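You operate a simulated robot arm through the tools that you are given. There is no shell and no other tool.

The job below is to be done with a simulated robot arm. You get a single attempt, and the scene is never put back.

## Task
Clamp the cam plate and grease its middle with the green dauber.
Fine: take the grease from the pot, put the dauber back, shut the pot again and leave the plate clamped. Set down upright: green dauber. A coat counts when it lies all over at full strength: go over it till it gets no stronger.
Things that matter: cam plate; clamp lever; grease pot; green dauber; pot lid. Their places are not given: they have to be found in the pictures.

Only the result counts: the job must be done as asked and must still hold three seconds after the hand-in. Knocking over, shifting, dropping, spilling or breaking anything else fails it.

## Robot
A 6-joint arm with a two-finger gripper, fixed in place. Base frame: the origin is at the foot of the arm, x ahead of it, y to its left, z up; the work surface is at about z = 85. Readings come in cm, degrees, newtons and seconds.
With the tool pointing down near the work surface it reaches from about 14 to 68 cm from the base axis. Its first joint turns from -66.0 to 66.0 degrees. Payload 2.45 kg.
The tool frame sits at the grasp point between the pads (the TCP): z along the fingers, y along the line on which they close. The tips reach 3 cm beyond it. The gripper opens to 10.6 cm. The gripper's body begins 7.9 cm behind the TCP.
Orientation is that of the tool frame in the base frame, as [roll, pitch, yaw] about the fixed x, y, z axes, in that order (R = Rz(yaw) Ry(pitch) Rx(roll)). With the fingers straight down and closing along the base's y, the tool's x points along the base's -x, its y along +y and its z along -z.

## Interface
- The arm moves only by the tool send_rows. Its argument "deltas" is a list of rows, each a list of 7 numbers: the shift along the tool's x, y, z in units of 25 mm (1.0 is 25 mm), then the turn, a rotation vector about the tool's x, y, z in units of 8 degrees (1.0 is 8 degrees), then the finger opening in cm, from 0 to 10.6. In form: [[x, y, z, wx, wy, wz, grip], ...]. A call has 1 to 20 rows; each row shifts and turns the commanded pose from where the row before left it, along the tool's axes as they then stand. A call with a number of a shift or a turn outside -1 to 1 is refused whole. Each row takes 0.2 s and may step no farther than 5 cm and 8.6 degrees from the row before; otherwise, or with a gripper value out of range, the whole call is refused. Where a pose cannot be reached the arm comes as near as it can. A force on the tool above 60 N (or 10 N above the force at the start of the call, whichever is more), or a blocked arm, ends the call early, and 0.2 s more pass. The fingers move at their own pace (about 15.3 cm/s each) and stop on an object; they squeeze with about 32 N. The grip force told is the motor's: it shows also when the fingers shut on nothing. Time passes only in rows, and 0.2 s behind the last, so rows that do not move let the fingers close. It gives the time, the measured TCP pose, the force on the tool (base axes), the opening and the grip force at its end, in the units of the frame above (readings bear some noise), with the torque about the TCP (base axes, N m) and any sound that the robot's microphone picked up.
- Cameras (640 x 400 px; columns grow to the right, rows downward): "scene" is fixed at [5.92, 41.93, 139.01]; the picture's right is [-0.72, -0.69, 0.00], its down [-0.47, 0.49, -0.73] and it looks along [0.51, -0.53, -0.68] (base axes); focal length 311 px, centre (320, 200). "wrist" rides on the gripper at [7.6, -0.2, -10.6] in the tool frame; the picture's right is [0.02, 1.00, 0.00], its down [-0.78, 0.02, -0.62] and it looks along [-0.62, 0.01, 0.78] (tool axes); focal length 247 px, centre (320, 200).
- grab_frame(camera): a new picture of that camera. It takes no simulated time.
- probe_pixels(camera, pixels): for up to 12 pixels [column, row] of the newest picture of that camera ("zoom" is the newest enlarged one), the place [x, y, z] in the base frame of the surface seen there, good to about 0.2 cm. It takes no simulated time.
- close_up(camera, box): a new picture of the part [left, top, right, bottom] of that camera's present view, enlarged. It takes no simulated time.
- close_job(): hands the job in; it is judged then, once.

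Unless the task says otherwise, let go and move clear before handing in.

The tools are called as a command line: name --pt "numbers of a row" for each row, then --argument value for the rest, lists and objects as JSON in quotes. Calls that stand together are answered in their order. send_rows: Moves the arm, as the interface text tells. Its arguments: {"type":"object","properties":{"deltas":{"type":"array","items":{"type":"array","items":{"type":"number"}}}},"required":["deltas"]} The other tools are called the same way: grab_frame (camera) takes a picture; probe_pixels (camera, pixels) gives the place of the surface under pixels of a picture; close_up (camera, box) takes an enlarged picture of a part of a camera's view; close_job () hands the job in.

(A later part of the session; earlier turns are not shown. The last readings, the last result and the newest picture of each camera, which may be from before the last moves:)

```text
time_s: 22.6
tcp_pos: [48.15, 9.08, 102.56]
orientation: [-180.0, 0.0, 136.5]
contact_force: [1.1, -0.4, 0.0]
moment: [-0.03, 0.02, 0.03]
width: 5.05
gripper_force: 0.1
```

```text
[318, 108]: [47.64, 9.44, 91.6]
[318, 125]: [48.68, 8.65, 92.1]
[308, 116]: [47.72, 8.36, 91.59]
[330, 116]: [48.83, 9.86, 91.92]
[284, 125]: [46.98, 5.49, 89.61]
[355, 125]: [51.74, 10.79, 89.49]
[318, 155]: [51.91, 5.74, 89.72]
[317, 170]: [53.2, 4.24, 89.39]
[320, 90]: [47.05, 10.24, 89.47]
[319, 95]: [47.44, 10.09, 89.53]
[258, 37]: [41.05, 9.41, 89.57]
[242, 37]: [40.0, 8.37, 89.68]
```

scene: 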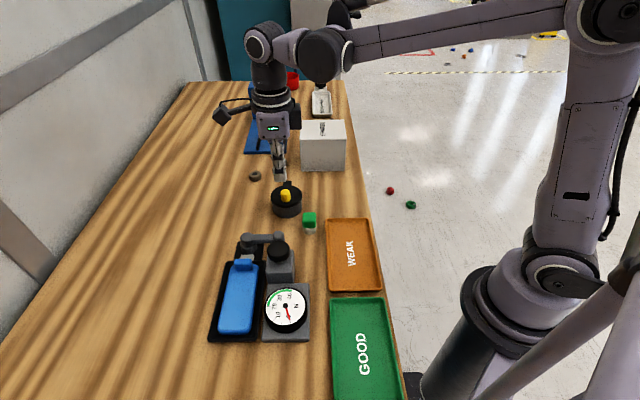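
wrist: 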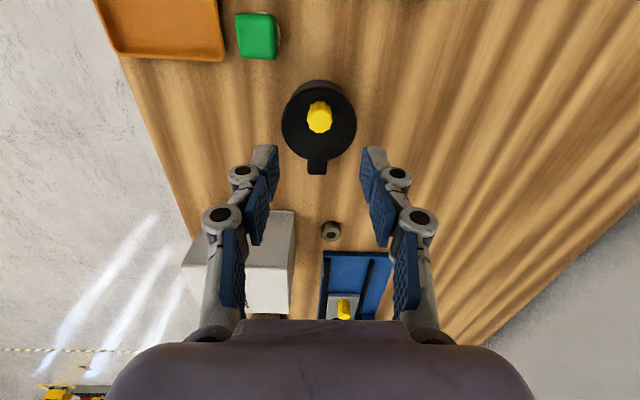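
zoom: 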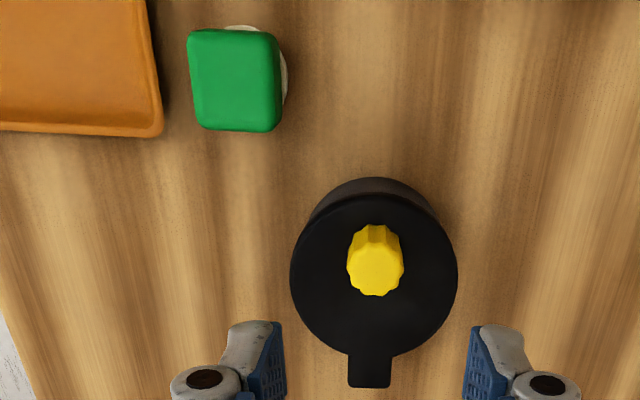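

Knob centre ≈ (48.25,9.1), top 91.9; lid centre ≈ (49.4,8.1), tab out to (53.2,4.2). I descend over the knob to tips z≈90 and close.

send_rows --pt "0 0 0.95 0 0 0 4" --pt "0 0 0.95 0 0 0 4" --pt "0 0.02 0.95 0 0 0 4" --pt "0 0 0.95 0 0 0 4" --pt "0 0 0 0 0 0 0.5" --pt "0 0 0 0 0 0 0.5" --pt "0 0 0 0 0 0 0.5"

close_up --camera "wrist" --box '[220, 80, 420, 260]'

close_up --camera "scene" --box '[240, 150, 340, 250]'

```text
time_s: 24.2
tcp_pos: [48.36, 9.01, 93.02]
orientation: [179.9, 0.0, 136.4]
contact_force: [-1.2, -0.9, 11.5]
moment: [0.03, 0.15, -0.05]
width: 2.12
gripper_force: 45.6
```

```text
2.22 times, centred on (320, 170) of wrist
```

zoom: 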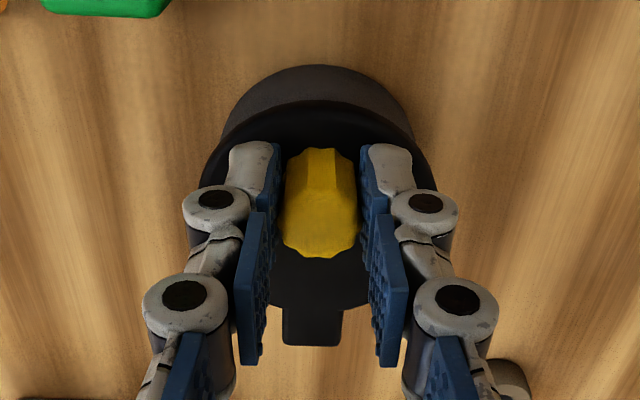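

```text
4.00 times, centred on (290, 200) of scene
```

zoom: 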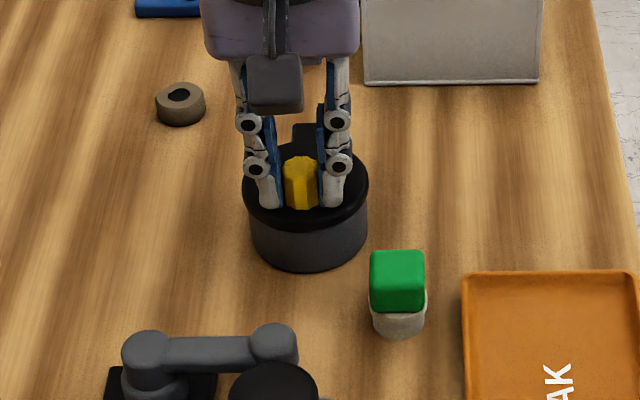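

Knob gripped (width 2.12, force 46 N). I lift gently by about 0.8 cm to see whether the lid comes free, hinges or resists.

send_rows --pt "0 0 -0.1 0 0 0 0.5" --pt "0 0 -0.1 0 0 0 0.5" --pt "0 0 -0.12 0 0 0 0.5"

close_up --camera "scene" --box '[240, 150, 340, 250]'

close_up --camera "wrist" --box '[220, 80, 420, 260]'

```text
time_s: 25.0
tcp_pos: [48.23, 8.94, 93.77]
orientation: [-179.9, 0.1, 136.3]
contact_force: [-0.9, -7.2, -36.0]
moment: [-0.03, 0.12, -0.01]
width: 2.15
gripper_force: 45.2
```

```text
4.00 times, centred on (290, 200) of scene
```

zoom: 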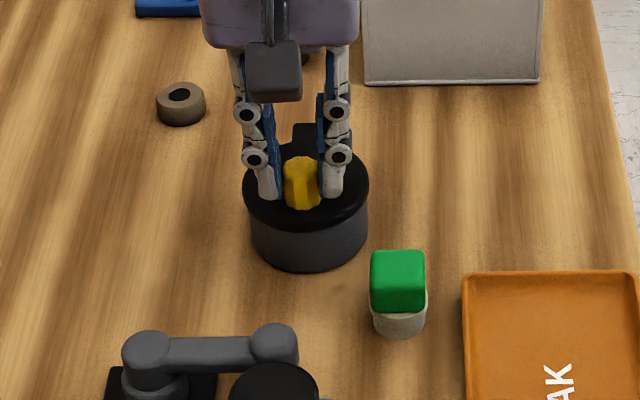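

```text
2.22 times, centred on (320, 170) of wrist
```

zoom: 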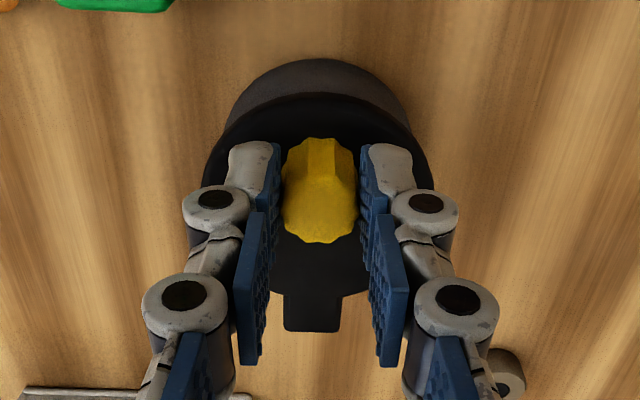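

The lid resisted 36 N upward and the fingers slid on the knob, so it isn't a straight lift-off. I go back down and try a gentle sideways swing about the tab.

send_rows --pt "0 0 0.1 0 0 0 3" --pt "0 0 0.12 0 0 0 3" --pt "0 0 0.04 0 0 0 3" --pt "0 0 0 0 0 0 0.5" --pt "0 0 0 0 0 0 0.5" --pt "0 0.1 0 0 0 0 0.5" --pt "0 0.1 0 0 0 0 0.5"

close_up --camera "wrist" --box '[220, 80, 420, 260]'

close_up --camera "scene" --box '[240, 150, 340, 250]'

```text
time_s: 26.6
tcp_pos: [48.23, 9.2, 93.34]
orientation: [-179.5, -0.1, 136.2]
contact_force: [-26.9, -14.8, 20.1]
moment: [-1.05, 0.05, -0.32]
width: 2.13
gripper_force: 44.8
```

```text
2.22 times, centred on (320, 170) of wrist
```

zoom: 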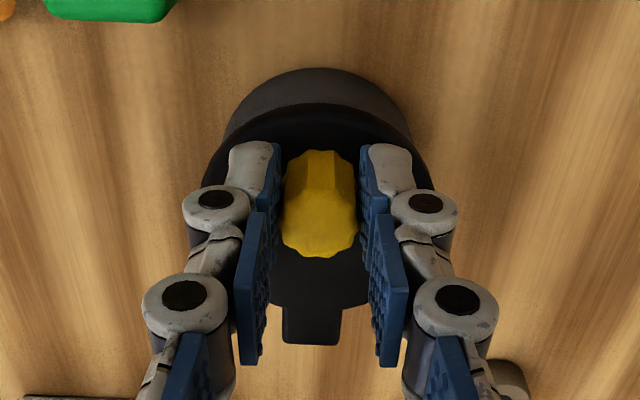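

```text
4.00 times, centred on (290, 200) of scene
```

zoom: 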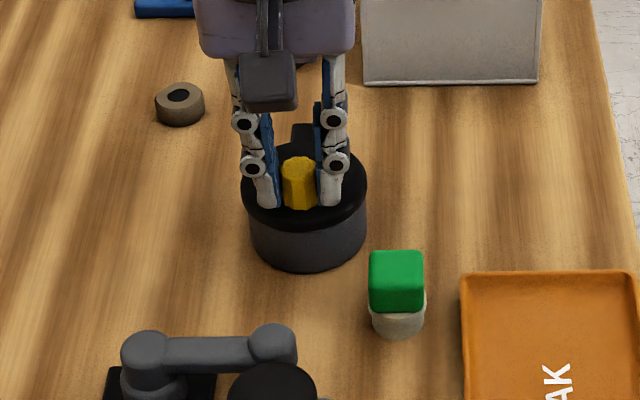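

Sideways +y met 30 N with no movement. I release that load and try the opposite side gently.

send_rows --pt "0 -0.1 -0.05 0 0 0 0.5" --pt "0 -0.1 -0.05 0 0 0 0.5" --pt "0 0 0 0 0 0 0.5"

send_rows --pt "0 -0.06 0 0 0 0 0.5" --pt "0 -0.06 0 0 0 0 0.5"

close_up --camera "scene" --box '[240, 150, 340, 250]'

```text
time_s: 27.4
tcp_pos: [48.18, 9.14, 93.28]
orientation: [179.9, -0.2, 136.4]
contact_force: [-10.4, -7.6, -35.1]
moment: [-0.03, 0.4, -0.04]
width: 2.14
gripper_force: 45.0
```

```text
time_s: 28.0
tcp_pos: [48.19, 9.08, 93.47]
orientation: [179.6, 0.0, 136.5]
contact_force: [3.3, 4.3, -22.4]
moment: [0.14, 0.0, 0.37]
width: 2.11
gripper_force: 45.0
```

```text
4.00 times, centred on (290, 200) of scene
```

zoom: 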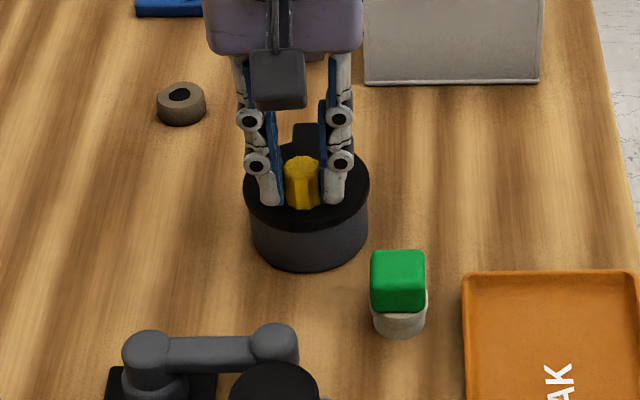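

Toward −y the load is just 5 N so far; I continue a bit that way.

send_rows --pt "0 -0.08 0.04 0 0 0 0.5" --pt "0 -0.08 0.02 0 0 0 0.5" --pt "0 0 0 0 0 0 0.5"

close_up --camera "scene" --box '[240, 150, 340, 250]'

close_up --camera "wrist" --box '[220, 80, 420, 260]'

```text
time_s: 28.8
tcp_pos: [47.68, 8.52, 93.39]
orientation: [180.0, -0.1, 136.2]
contact_force: [-1.1, 3.8, 33.4]
moment: [-0.08, -0.08, 0.03]
width: 2.1
gripper_force: 44.9
```

```text
4.00 times, centred on (290, 200) of scene
```

zoom: 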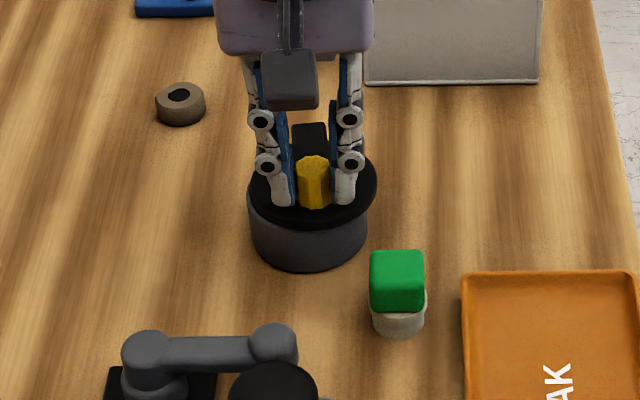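

```text
2.22 times, centred on (320, 170) of wrist
```

zoom: 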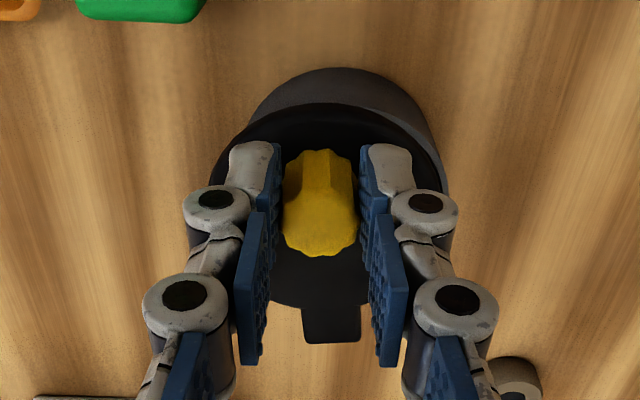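

The lid swivels: it's moving toward −y about the tab (tab now at zoom (330,320)). I loosen the grip to a straddle so nothing binds, then swing the knob around the pivot (~(52.3,5)) counter-clockwise.

send_rows --pt "0 0 -0.02 0 0 0 2.9" --pt "0 0 -0.02 0 0 0 2.9" --pt "-0.013 -0.242 0 0 0 -0.75 2.9" --pt "-0.013 -0.242 0 0 0 -0.75 2.9" --pt "-0.013 -0.242 0 0 0 -0.75 2.9" --pt "-0.013 -0.242 0 0 0 -0.75 2.9"

grab_frame --camera "wrist"

close_up --camera "scene" --box '[240, 120, 360, 240]'

```text
time_s: 30.2
tcp_pos: [46.43, 6.55, 93.44]
orientation: [-179.9, 0.0, 160.5]
contact_force: [-0.4, 0.3, 0.7]
moment: [-0.02, 0.02, -0.02]
width: 2.96
gripper_force: 0.0
```

```text
taken
```

wrist: 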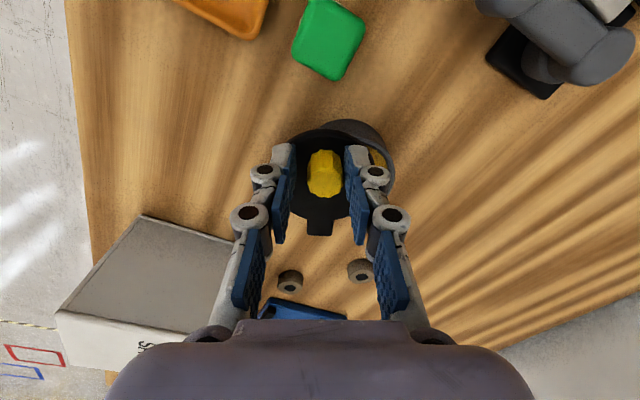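

```text
3.33 times, centred on (300, 180) of scene
```

zoom: 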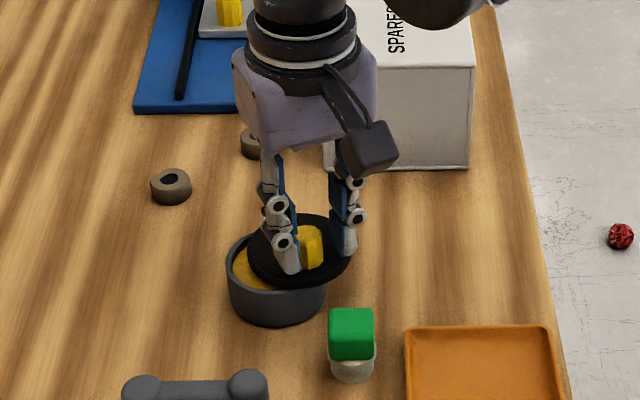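

The lid swings freely and yellow grease shows in the pot. Before swinging on, I check where the SPARES box is for clearance.

grab_frame --camera "scene"

probe_pixels --camera "wrist" --pixels '[[145, 218], [238, 240], [180, 270], [65, 310], [190, 328], [300, 210], [324, 172], [382, 160], [352, 125], [320, 228], [330, 45], [290, 275]]'

```text
taken
```

scene: 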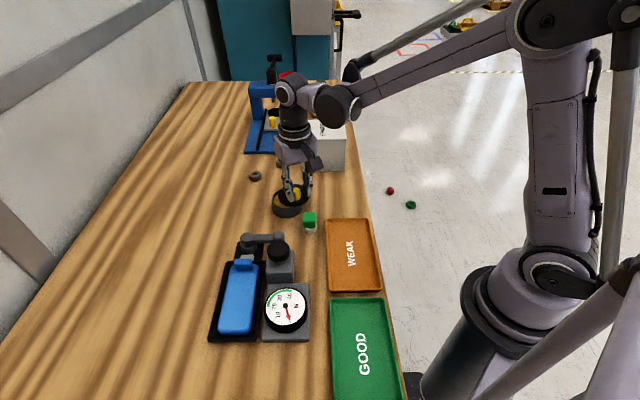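

```text
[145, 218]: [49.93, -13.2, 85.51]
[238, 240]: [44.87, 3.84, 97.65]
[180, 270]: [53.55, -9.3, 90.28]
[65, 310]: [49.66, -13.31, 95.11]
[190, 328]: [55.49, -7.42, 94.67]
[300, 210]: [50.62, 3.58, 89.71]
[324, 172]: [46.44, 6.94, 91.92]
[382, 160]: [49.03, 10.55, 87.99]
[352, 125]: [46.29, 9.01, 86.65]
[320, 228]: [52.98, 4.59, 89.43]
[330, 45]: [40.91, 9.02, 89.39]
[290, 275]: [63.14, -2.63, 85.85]
```

The box is over 10 cm from where the lid will go, so it's clear. I keep swinging the lid another 36°.

send_rows --pt "-0.013 -0.242 0 0 0 -0.75 2.9" --pt "-0.013 -0.242 0 0 0 -0.75 2.9" --pt "-0.013 -0.242 0 0 0 -0.75 2.9" --pt "-0.013 -0.242 0 0 0 -0.75 2.9" --pt "-0.013 -0.242 0 0 0 -0.75 2.9" --pt "-0.013 -0.242 0 0 0 -0.75 2.9"

grab_frame --camera "wrist"

close_up --camera "scene" --box '[240, 120, 360, 240]'

```text
time_s: 31.6
tcp_pos: [46.39, 2.97, 93.37]
orientation: [179.9, 0.0, -163.4]
contact_force: [1.0, 0.5, -0.3]
moment: [0.03, 0.0, -0.03]
width: 2.92
gripper_force: 0.1
```

```text
taken
```

wrist: 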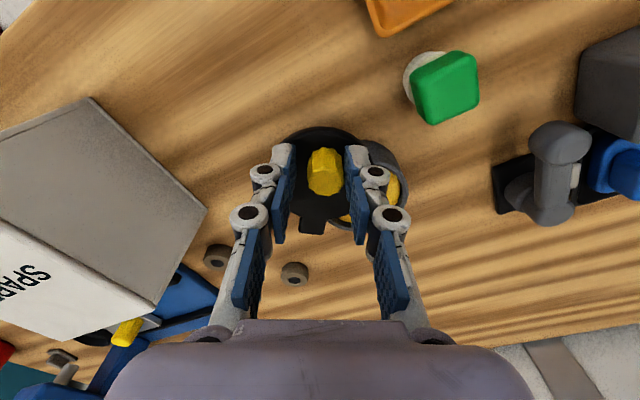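

```text
3.33 times, centred on (300, 180) of scene
```

zoom: 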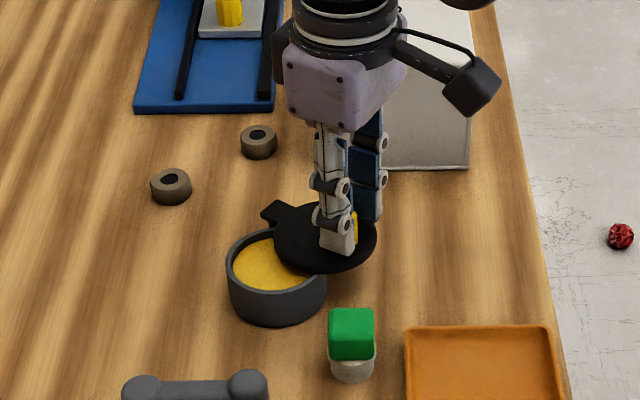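

Lid has swung about 65°, most of the grease is exposed. I continue toward its stop.

send_rows --pt "-0.013 -0.242 0 0 0 -0.75 2.9" --pt "-0.013 -0.242 0 0 0 -0.75 2.9" --pt "-0.013 -0.242 0 0 0 -0.75 2.9" --pt "-0.013 -0.242 0 0 0 -0.75 2.9" --pt "-0.013 -0.242 0 0 0 -0.75 2.9"

close_up --camera "scene" --box '[240, 120, 360, 240]'

```text
time_s: 32.8
tcp_pos: [47.98, 0.61, 93.3]
orientation: [-179.9, -0.1, -133.5]
contact_force: [-0.4, 0.5, -0.3]
moment: [0.01, 0.03, -0.04]
width: 2.9
gripper_force: 0.2
```

```text
3.33 times, centred on (300, 180) of scene
```

zoom: 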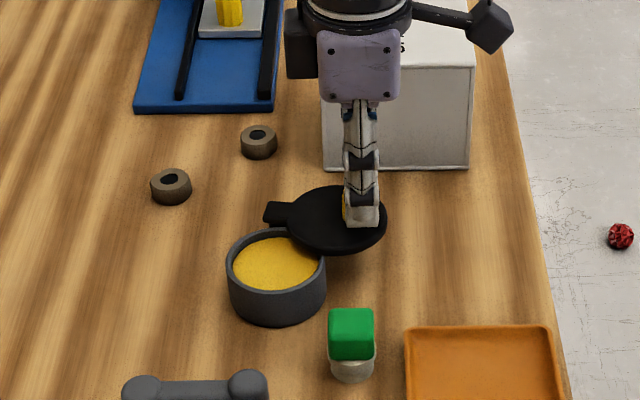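

Grease is nearly wholly exposed; a bit more swing gives room for the fingers.

send_rows --pt "-0.013 -0.242 0 0 0 -0.75 2.9" --pt "-0.013 -0.242 0 0 0 -0.75 2.9"

close_up --camera "scene" --box '[240, 120, 360, 240]'

grab_frame --camera "wrist"

```text
time_s: 33.4
tcp_pos: [48.79, -0.22, 93.26]
orientation: [-180.0, -0.1, -121.6]
contact_force: [0.9, -0.2, 0.3]
moment: [0.0, 0.01, -0.01]
width: 2.91
gripper_force: 0.2
```

```text
3.33 times, centred on (300, 180) of scene
```

zoom: 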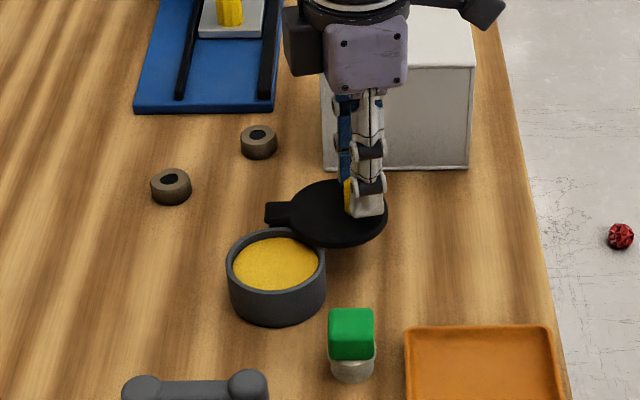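

```text
taken
```

wrist: 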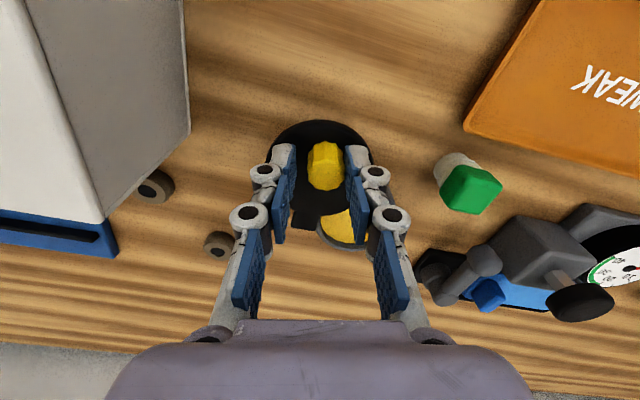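

Good; two more rows to free the rim fully, then I'll lift away and view the pot and dauber from above.

send_rows --pt "-0.013 -0.242 0 0 0 -0.75 2.9" --pt "-0.013 -0.242 0 0 0 -0.75 2.9" --pt "0 0.1 0 0 0 0 3.2" --pt "0 0 -0.9 0 0 0 3.5" --pt "0 0 -0.9 0 0 0 4" --pt "0 0 -0.9 0 0 0 4" --pt "0 0 -0.9 0 0 0 4"

grab_frame --camera "scene"

grab_frame --camera "wrist"

```text
time_s: 35.0
tcp_pos: [49.85, -0.74, 102.21]
orientation: [180.0, 0.0, -109.6]
contact_force: [0.2, 0.1, 1.0]
moment: [-0.04, 0.03, -0.04]
width: 4.0
gripper_force: 0.1
```

```text
taken
```

scene: 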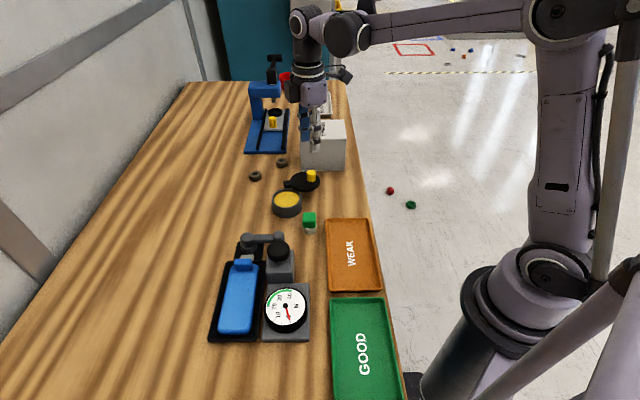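

```text
taken
```

wrist: 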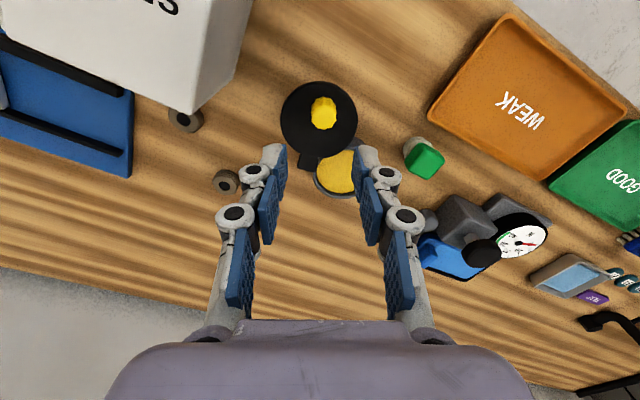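

The pot is open: grease at wrist (338,172), lid resting swung aside. I probe grease depth, rim and the dauber.

close_up --camera "scene" --box '[260, 160, 335, 240]'

probe_pixels --camera "scene" --pixels '[[287, 199], [278, 200], [297, 200], [287, 206], [287, 193], [273, 201], [301, 201], [287, 210], [309, 216], [311, 175], [304, 215], [314, 215]]'

close_up --camera "wrist" --box '[270, 70, 470, 210]'

```text
5.00 times, centred on (298, 200) of scene
```

zoom: 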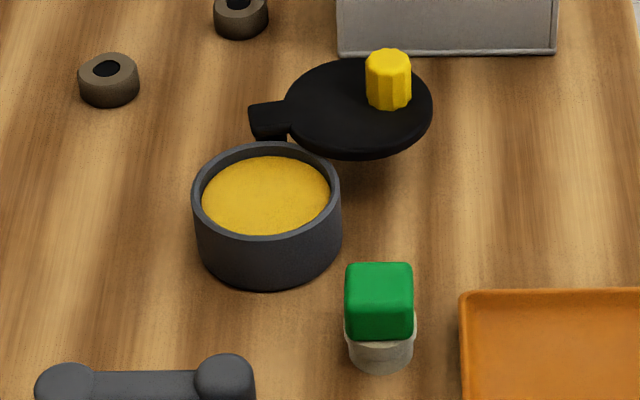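

```text
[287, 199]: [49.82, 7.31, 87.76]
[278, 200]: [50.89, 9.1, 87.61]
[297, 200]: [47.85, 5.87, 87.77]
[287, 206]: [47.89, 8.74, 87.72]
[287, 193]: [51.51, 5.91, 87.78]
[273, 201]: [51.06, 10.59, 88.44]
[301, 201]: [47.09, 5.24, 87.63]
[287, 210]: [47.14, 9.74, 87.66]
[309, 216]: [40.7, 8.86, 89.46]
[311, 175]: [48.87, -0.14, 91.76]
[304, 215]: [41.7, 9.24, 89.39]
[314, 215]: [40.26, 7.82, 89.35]
```

```text
2.86 times, centred on (370, 140) of wrist
```

zoom: 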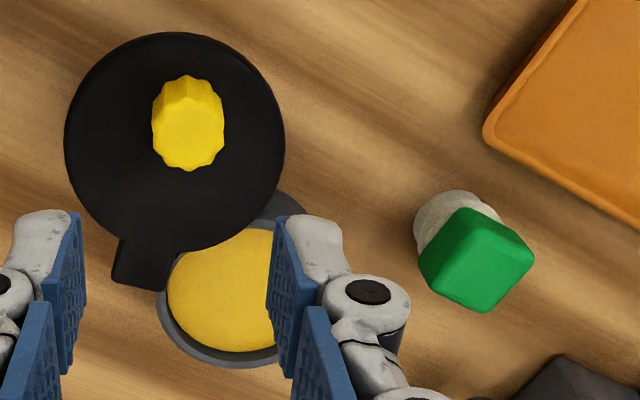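

Grease surface is at z≈87.75, rim ≈88.8, pot centre ≈(49.4,7.7). I move above the dauber (~(40.9,8.9)) and turn back to yaw 136, which lines up with both its faces and the plate.

send_rows --pt "-0.486 0.934 0 0 0 0 6" --pt "-0.486 0.934 0 0 0 0 6" --pt "-0.486 0.934 0 0 0 0 6" --pt "-0.486 0.934 0 0 0 0 6" --pt "-0.486 0.934 0 0 0 0 6" --pt "0 0 0 0 0 0.953 6" --pt "0 0 0 0 0 0.953 6" --pt "0 0 0 0 0 0.953 6" --pt "0 0 0 0 0 0.953 6" --pt "0 0 0 0 0 0.953 6" --pt "0 0 0 0 0 0.953 6" --pt "0 0 0 0 0 0.953 6" --pt "0 0 0 0 0 0.953 6" --pt "0 0 0 0 0 0.953 6" --pt "0 0 0 0 0 0.953 6" --pt "0 0 0 0 0 0.953 6" --pt "0 0 0 0 0 0.953 6" --pt "0 0 0 0 0 0.953 6" --pt "0 0 0 0 0 0.953 6" --pt "0 0 0 0 0 0.953 6"

grab_frame --camera "wrist"

close_up --camera "wrist" --box '[270, 50, 370, 150]'

```text
time_s: 39.2
tcp_pos: [40.7, 8.97, 102.31]
orientation: [180.0, 0.0, 135.9]
contact_force: [0.5, 0.2, -0.2]
moment: [-0.02, -0.02, -0.03]
width: 5.97
gripper_force: 0.0
```

```text
taken
```

wrist: 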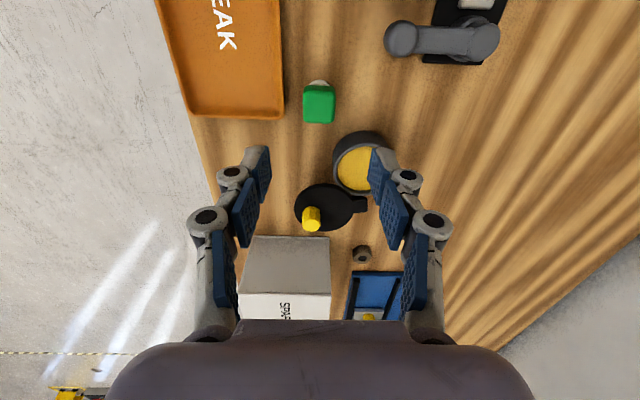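

```text
4.00 times, centred on (320, 100) of wrist
```

zoom: 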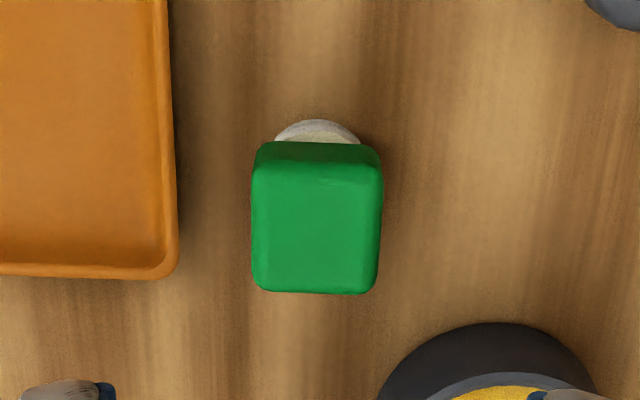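

The dauber is centred between the fingers but the orange tray's edge is close (zoom (178,200)). I probe the tray rim height and dauber faces.

probe_pixels --camera "zoom" --pixels '[[168, 150], [174, 220], [165, 260], [195, 200], [255, 225], [378, 225], [316, 190], [316, 285], [316, 240], [316, 150], [316, 128], [290, 240]]'

```text
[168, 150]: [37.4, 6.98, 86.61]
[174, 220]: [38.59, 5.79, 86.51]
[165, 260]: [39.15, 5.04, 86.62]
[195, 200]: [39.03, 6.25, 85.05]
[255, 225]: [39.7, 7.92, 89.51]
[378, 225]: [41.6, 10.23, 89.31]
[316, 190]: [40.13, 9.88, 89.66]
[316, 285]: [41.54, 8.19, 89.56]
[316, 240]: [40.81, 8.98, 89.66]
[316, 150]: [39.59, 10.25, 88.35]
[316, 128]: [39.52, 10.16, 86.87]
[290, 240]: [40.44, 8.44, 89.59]
```

Dauber centre ≈(40.75,8.98), about 2.9 cm wide; the TCP is well centred and tray rim is 86.6 high with 2.3 cm gap. I descend with a 4.2 cm opening to TCP z≈89.9 and grip.

send_rows --pt "0 0 0.827 0 0 0 4.2" --pt "0 0 0.827 0 0 0 4.2" --pt "0 0 0.827 0 0 0 4.2" --pt "0 0 0.827 0 0 0 4.2" --pt "0 0 0.827 0 0 0 4.2" --pt "0 0 0.827 0 0 0 4.2" --pt "0 0 0 0 0 0 4.2" --pt "0 0 0 0 0 0 1" --pt "0 0 0 0 0 0 1" --pt "0 0 0 0 0 0 1"

grab_frame --camera "wrist"

close_up --camera "scene" --box '[260, 160, 350, 250]'

```text
time_s: 41.4
tcp_pos: [40.72, 9.07, 90.21]
orientation: [180.0, 0.1, 136.0]
contact_force: [-0.5, -0.3, 0.4]
moment: [0.02, 0.02, 0.0]
width: 3.25
gripper_force: 32.0
```

```text
taken
```

wrist: 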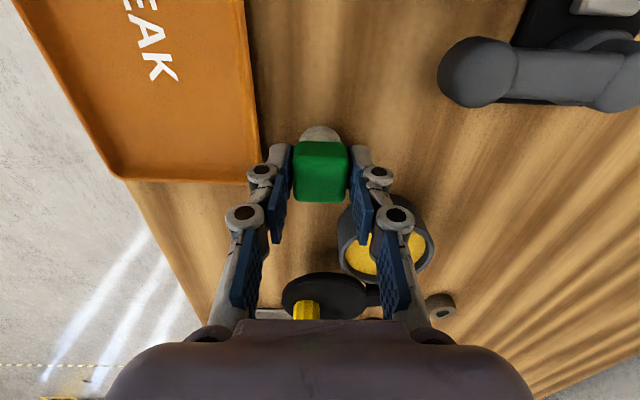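

```text
4.44 times, centred on (305, 205) of scene
```

zoom: 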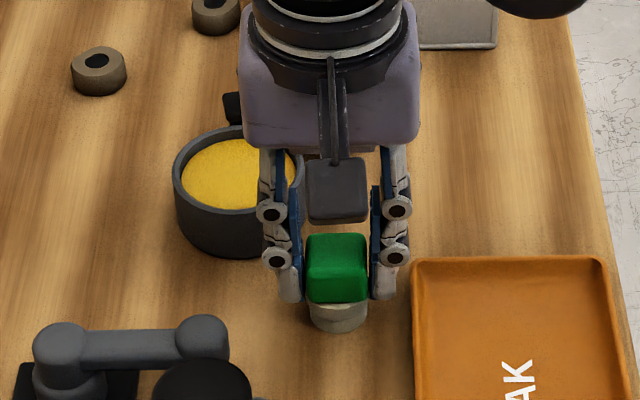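

Dauber gripped (width 3.25, 32 N). I lift 5 cm and carry it over the open pot.

send_rows --pt "0 0 -0.5 0 0 0 1" --pt "0 0 -0.75 0 0 0 1" --pt "0 0 -0.75 0 0 0 1" --pt "-0.69 0.52 0 0 0 0 1" --pt "-0.69 0.52 0 0 0 0 1" --pt "-0.69 0.52 0 0 0 0 1" --pt "-0.69 0.52 0 0 0 0 1" --pt "0 0 0 0 0 0 1"

grab_frame --camera "wrist"

close_up --camera "scene" --box '[240, 130, 350, 240]'

```text
time_s: 43.2
tcp_pos: [49.4, 7.84, 95.05]
orientation: [180.0, 0.1, 136.2]
contact_force: [0.5, 0.0, -0.1]
moment: [-0.01, 0.0, -0.03]
width: 0.99
gripper_force: 0.0
```

```text
taken
```

wrist: 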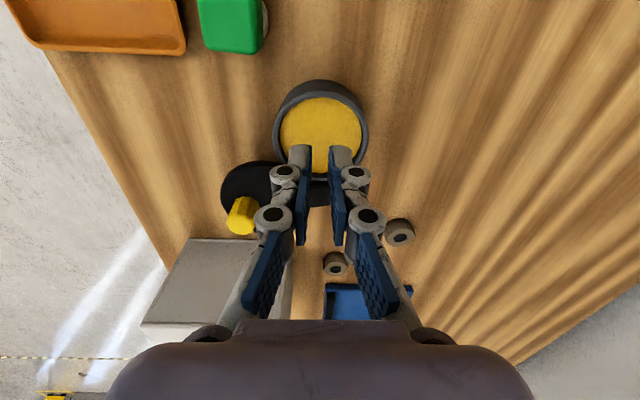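

```text
3.64 times, centred on (295, 185) of scene
```

zoom: 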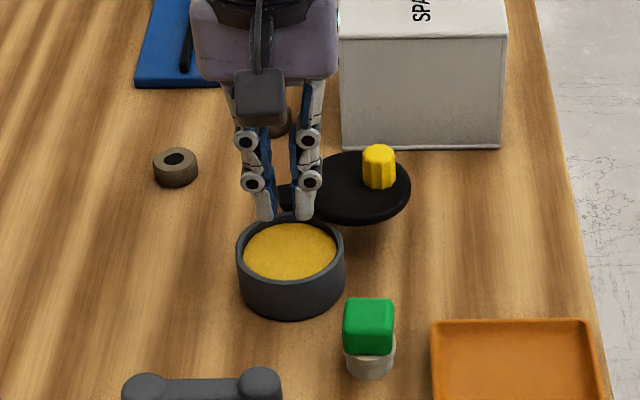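

The grip slipped off: the dauber is still standing at scene zoom (368,335) and the fingers are closed on nothing. I check whether it moved before regrasping lower.

close_up --camera "scene" --box '[285, 195, 335, 245]'

probe_pixels --camera "zoom" --pixels '[[310, 140], [310, 180], [260, 170], [355, 170], [310, 230], [310, 280], [310, 300], [310, 320], [265, 300], [350, 300], [270, 230], [350, 230]]'

grab_frame --camera "scene"

```text
8.00 times, centred on (310, 220) of scene
```

zoom: 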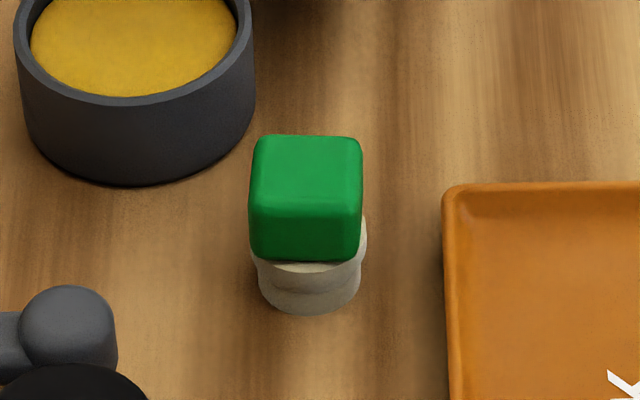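

```text
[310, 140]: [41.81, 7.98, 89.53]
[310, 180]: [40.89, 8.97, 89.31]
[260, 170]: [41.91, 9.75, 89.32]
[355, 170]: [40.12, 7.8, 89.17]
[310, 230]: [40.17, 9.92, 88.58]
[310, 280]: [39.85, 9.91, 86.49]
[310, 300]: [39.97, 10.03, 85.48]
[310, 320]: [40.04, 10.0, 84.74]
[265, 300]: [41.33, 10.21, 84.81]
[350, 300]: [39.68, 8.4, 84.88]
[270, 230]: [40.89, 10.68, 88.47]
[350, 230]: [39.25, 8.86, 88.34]
```

```text
taken
```

scene: 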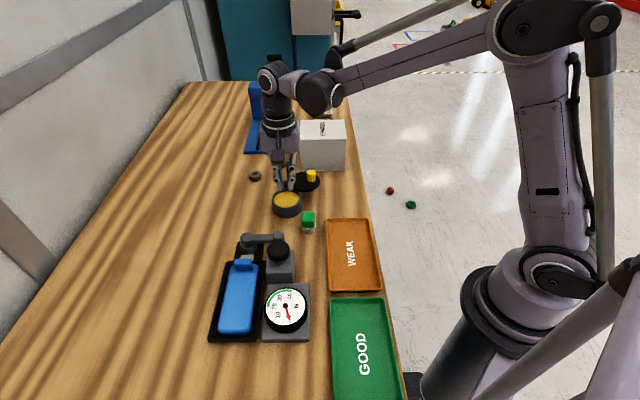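

The dauber hasn't moved (top centre still ≈(40.85,9.0)). I go back over it and grip lower, TCP ≈88.8.

send_rows --pt "0.702 -0.519 0 0 0 0 4.3" --pt "0.702 -0.519 0 0 0 0 4.3" --pt "0.702 -0.519 0 0 0 0 4.3" --pt "0.702 -0.519 0 0 0 0 4.3" --pt "0 0 0 0 0 0 4.3" --pt "0 0 0.6 0 0 0 4.3" --pt "0 0 0.6 0 0 0 4.3" --pt "0 0 0.6 0 0 0 4.3" --pt "0 0 0.6 0 0 0 4.3" --pt "0 0 0 0 0 0 4.3"

close_up --camera "wrist" --box '[240, 100, 400, 240]'

close_up --camera "scene" --box '[280, 180, 340, 245]'

```text
time_s: 45.4
tcp_pos: [40.68, 9.11, 88.82]
orientation: [-180.0, 0.0, 136.1]
contact_force: [-0.1, 0.5, 0.4]
moment: [-0.03, 0.02, 0.02]
width: 4.29
gripper_force: 0.1
```

```text
2.86 times, centred on (320, 170) of wrist
```

zoom: 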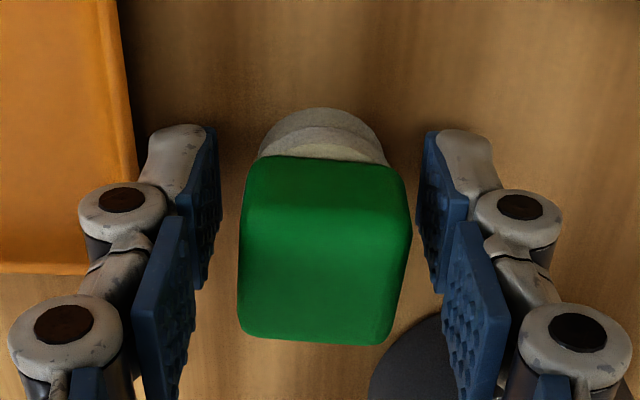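

```text
6.15 times, centred on (310, 212) of scene
```

zoom: 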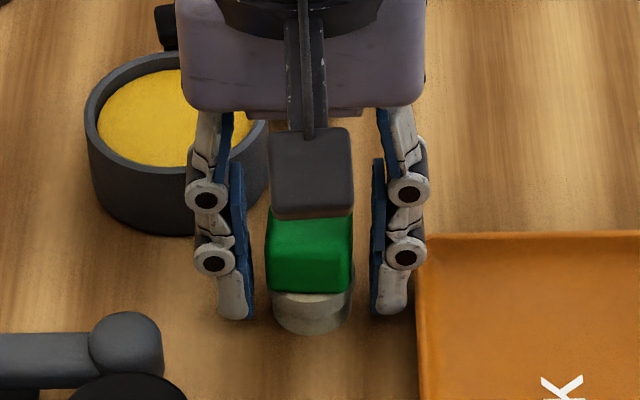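

The block looks turned a few degrees relative to my fingers (bottom edge slopes in the wrist zoom), which explains the poor grip. I measure its edge direction before closing.

close_up --camera "wrist" --box '[280, 120, 360, 230]'

probe_pixels --camera "zoom" --pixels '[[230, 350], [320, 355], [400, 360], [230, 250], [320, 250], [420, 250], [230, 200], [420, 200], [320, 180], [320, 150], [320, 120], [360, 110]]'

```text
3.64 times, centred on (320, 175) of wrist
```

zoom: 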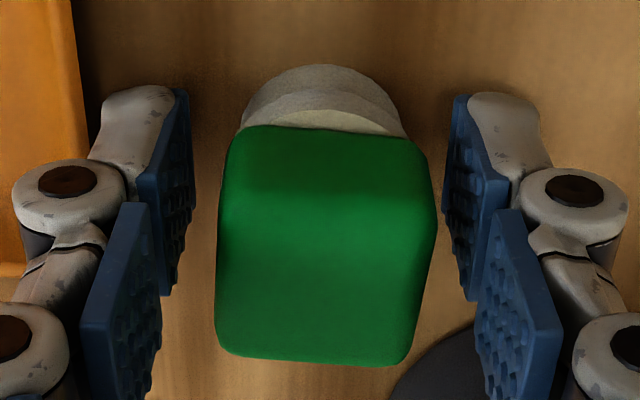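

```text
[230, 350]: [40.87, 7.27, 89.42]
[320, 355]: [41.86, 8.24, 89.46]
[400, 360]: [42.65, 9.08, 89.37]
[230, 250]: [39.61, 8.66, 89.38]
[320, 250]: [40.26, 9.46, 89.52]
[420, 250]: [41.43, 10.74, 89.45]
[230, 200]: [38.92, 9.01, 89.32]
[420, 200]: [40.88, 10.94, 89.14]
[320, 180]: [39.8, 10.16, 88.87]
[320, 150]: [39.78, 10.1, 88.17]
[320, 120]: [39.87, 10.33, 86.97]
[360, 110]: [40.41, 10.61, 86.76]
```

The block edge runs about 5° off my closing line. I turn 5° to match, then close and check before lifting.

send_rows --pt "0 0 0 0 0 0.62 4.3" --pt "0 0 0 0 0 0 3.6" --pt "0 0 0 0 0 0 3.2" --pt "0 0 0 0 0 0 2" --pt "0 0 0 0 0 0 1" --pt "0 0 0 0 0 0 1"

close_up --camera "wrist" --box '[280, 120, 360, 230]'

close_up --camera "scene" --box '[280, 180, 340, 245]'

```text
time_s: 46.8
tcp_pos: [40.61, 9.12, 88.97]
orientation: [-180.0, 0.0, 131.1]
contact_force: [-0.2, -0.3, -0.5]
moment: [-0.05, 0.03, 0.0]
width: 3.26
gripper_force: 31.9
```

```text
3.64 times, centred on (320, 175) of wrist
```

zoom: 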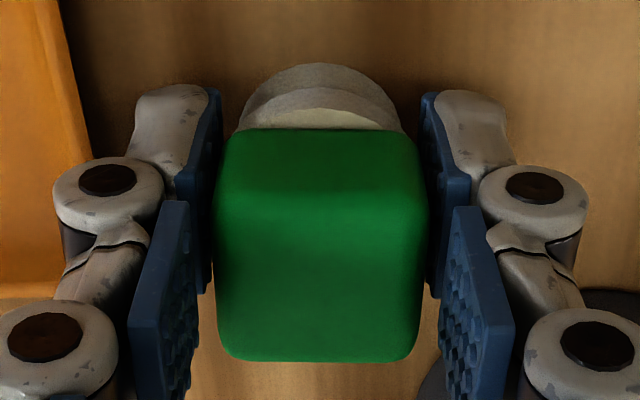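

```text
6.15 times, centred on (310, 212) of scene
```

zoom: 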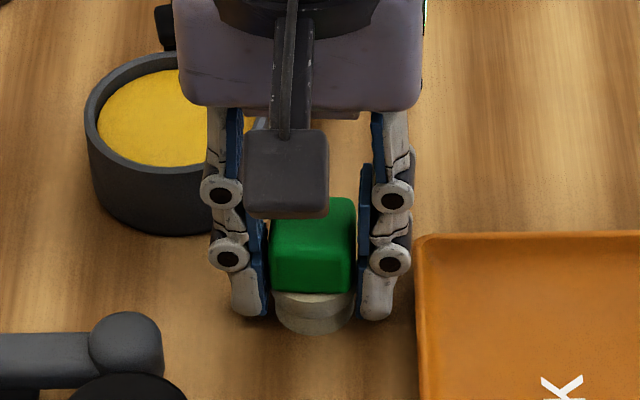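

Aligned and gripped (3.26 cm, 32 N). I lift slowly by 1 cm and check whether it follows.

send_rows --pt "0 0 -0.1 0 0 0 1" --pt "0 0 -0.1 0 0 0 1" --pt "0 0 -0.1 0 0 0 1" --pt "0 0 -0.1 0 0 0 1"

close_up --camera "scene" --box '[280, 180, 340, 245]'

close_up --camera "wrist" --box '[280, 120, 360, 230]'

```text
time_s: 47.8
tcp_pos: [40.69, 8.99, 89.89]
orientation: [-180.0, 0.0, 131.1]
contact_force: [-0.6, 0.6, -0.2]
moment: [0.01, 0.0, -0.01]
width: 3.23
gripper_force: 32.3
```

```text
6.15 times, centred on (310, 212) of scene
```

zoom: 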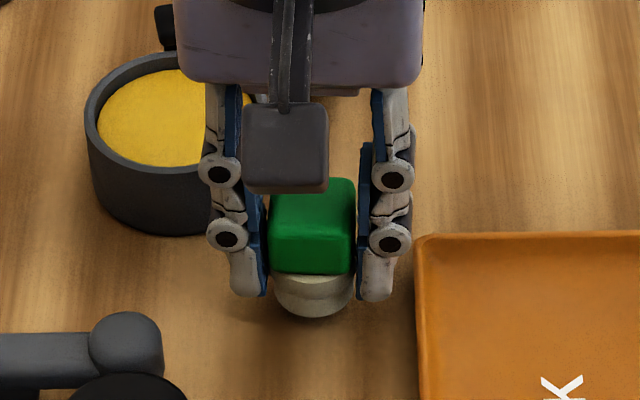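

```text
3.64 times, centred on (320, 175) of wrist
```

zoom: 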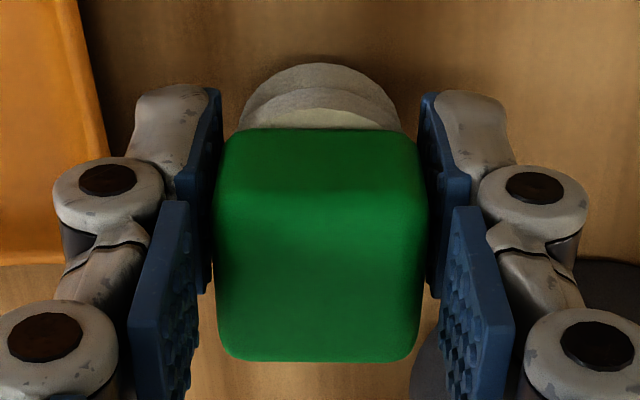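

The dauber came up cleanly, pad and all. To keep the finger tips clear of the pot rim when dipping, I set it back, regrip 0.4 cm higher, and lift again.

send_rows --pt "0 0 0.2 0 0 0 1" --pt "0 0 0.18 0 0 0 1" --pt "0 0 0 0 0 0 1" --pt "0 0 0 0 0 0 4" --pt "0 0 0 0 0 0 4" --pt "0 0 -0.15 0 0 0 4" --pt "0 0 0 0 0 0 4" --pt "0 0 0 0 0 0 2" --pt "0 0 0 0 0 0 1" --pt "0 0 0 0 0 0 1"

send_rows --pt "0 0 -0.1 0 0 0 1" --pt "0 0 -0.1 0 0 0 1" --pt "0 0 -0.1 0 0 0 1" --pt "0 0 -0.1 0 0 0 1"

close_up --camera "scene" --box '[280, 180, 340, 245]'

close_up --camera "wrist" --box '[280, 120, 360, 230]'

```text
time_s: 50.0
tcp_pos: [40.67, 8.99, 89.43]
orientation: [180.0, 0.0, 131.1]
contact_force: [-0.6, -0.5, 1.1]
moment: [-0.01, 0.02, -0.01]
width: 3.25
gripper_force: 31.7
```

```text
time_s: 51.0
tcp_pos: [40.63, 9.14, 90.52]
orientation: [-180.0, -0.1, 131.1]
contact_force: [0.5, 0.7, -0.7]
moment: [-0.02, -0.02, -0.01]
width: 3.23
gripper_force: 32.0
```

```text
6.15 times, centred on (310, 212) of scene
```

zoom: 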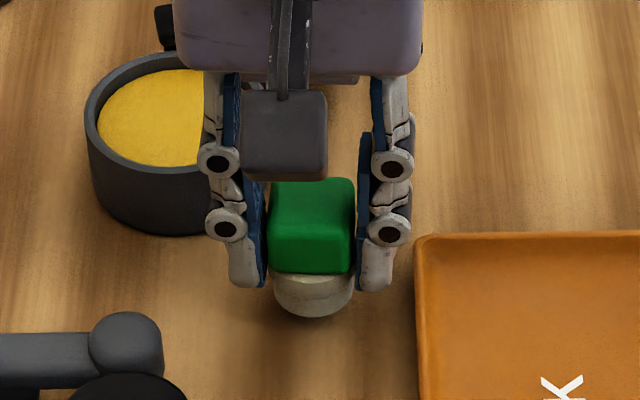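

```text
3.64 times, centred on (320, 175) of wrist
```

zoom: 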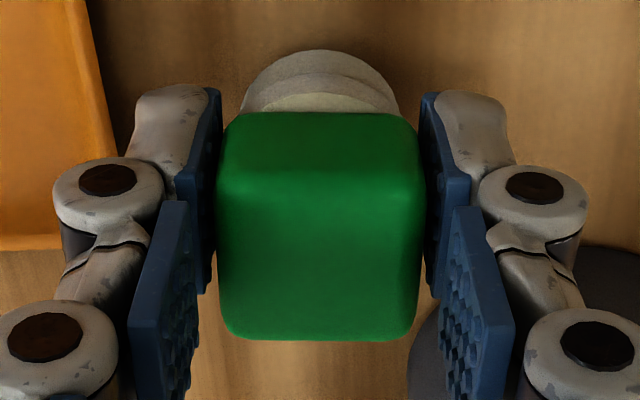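

Lifted again. I now raise it and carry it over the pot centre (~(49.45,8.0)), bottom at about z 90.

send_rows --pt "0 0 -0.8 0 0 0 1" --pt "0 0 -0.8 0 0 0 1" --pt "-0.659 0.593 0 0 0 0 1" --pt "-0.659 0.593 0 0 0 0 1" --pt "-0.659 0.593 0 0 0 0 1" --pt "-0.659 0.593 0 0 0 0 1" --pt "0 0 0 0 0 0 1"

grab_frame --camera "wrist"

close_up --camera "scene" --box '[250, 130, 340, 230]'

```text
time_s: 52.6
tcp_pos: [49.42, 7.9, 94.31]
orientation: [-180.0, 0.1, 131.1]
contact_force: [-0.6, -0.5, 0.7]
moment: [-0.02, 0.02, 0.01]
width: 3.21
gripper_force: 31.6
```

```text
taken
```

wrist: 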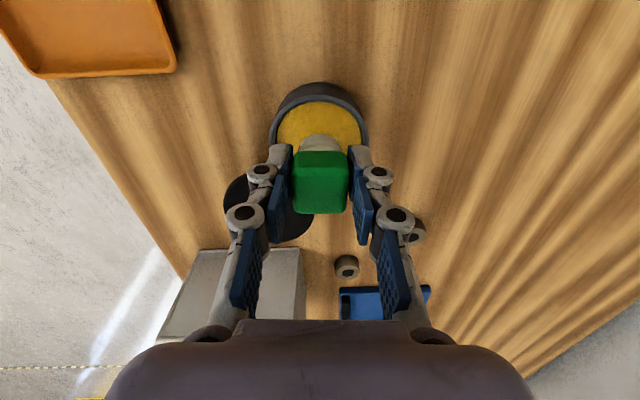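

```text
4.00 times, centred on (295, 180) of scene
```

zoom: 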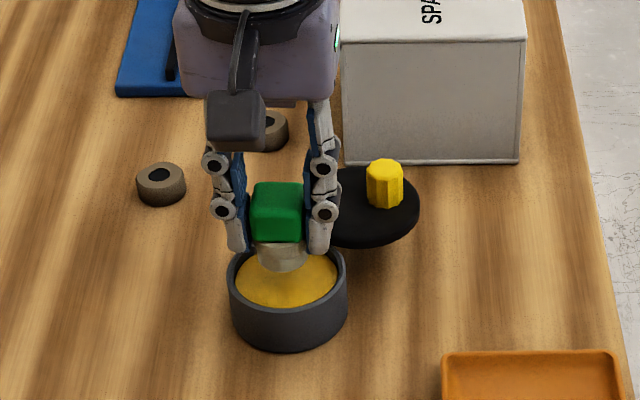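

The dauber hangs over the grease, centred. I lower it 2.0 cm toward the grease in small steps.

send_rows --pt "0 0 0.3 0 0 0 1" --pt "0 0 0.3 0 0 0 1" --pt "0 0 0.2 0 0 0 1" --pt "0 0 0 0 0 0 1"

close_up --camera "scene" --box '[260, 160, 330, 230]'

grab_frame --camera "wrist"

```text
time_s: 53.6
tcp_pos: [49.32, 7.94, 92.35]
orientation: [-180.0, 0.0, 131.1]
contact_force: [0.0, 0.7, 0.8]
moment: [-0.01, 0.0, 0.02]
width: 3.24
gripper_force: 31.6
```

```text
5.71 times, centred on (295, 195) of scene
```

zoom: 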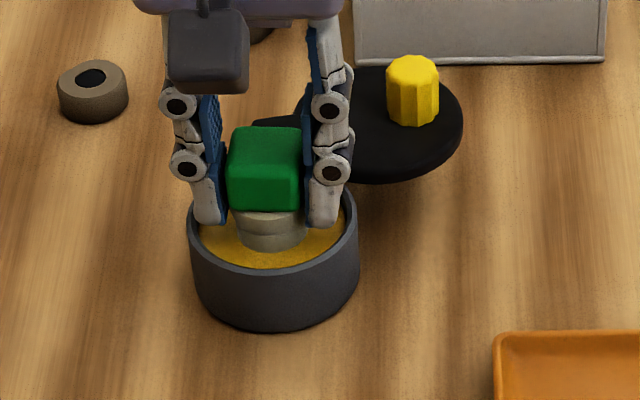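

```text
taken
```

wrist: 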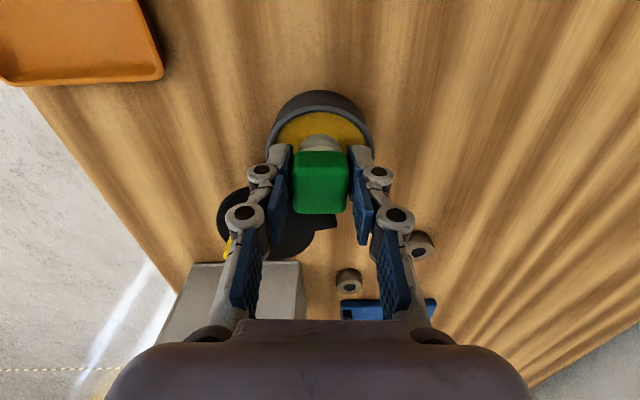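

Pad is at the grease surface with no force yet; I lower another 0.5 cm in fine steps.

send_rows --pt "0 0 0.1 0 0 0 1" --pt "0 0 0.06 0 0 0 1" --pt "0 0 0 0 0 0 1"

close_up --camera "scene" --box '[260, 160, 330, 230]'

```text
time_s: 54.4
tcp_pos: [49.48, 7.95, 91.95]
orientation: [-179.9, -0.1, 131.1]
contact_force: [1.7, -2.8, 24.3]
moment: [-0.1, -0.08, 0.0]
width: 3.22
gripper_force: 31.6
```

```text
5.71 times, centred on (295, 195) of scene
```

zoom: 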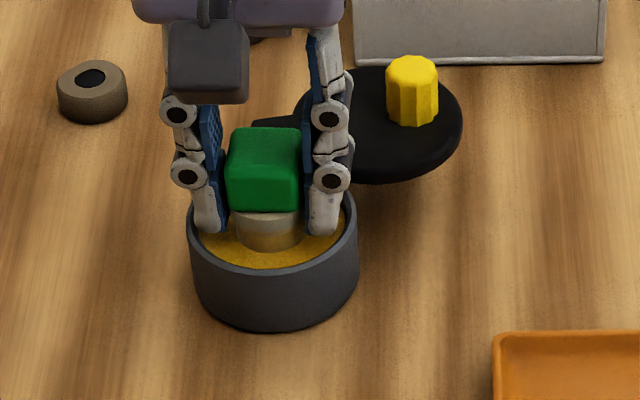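

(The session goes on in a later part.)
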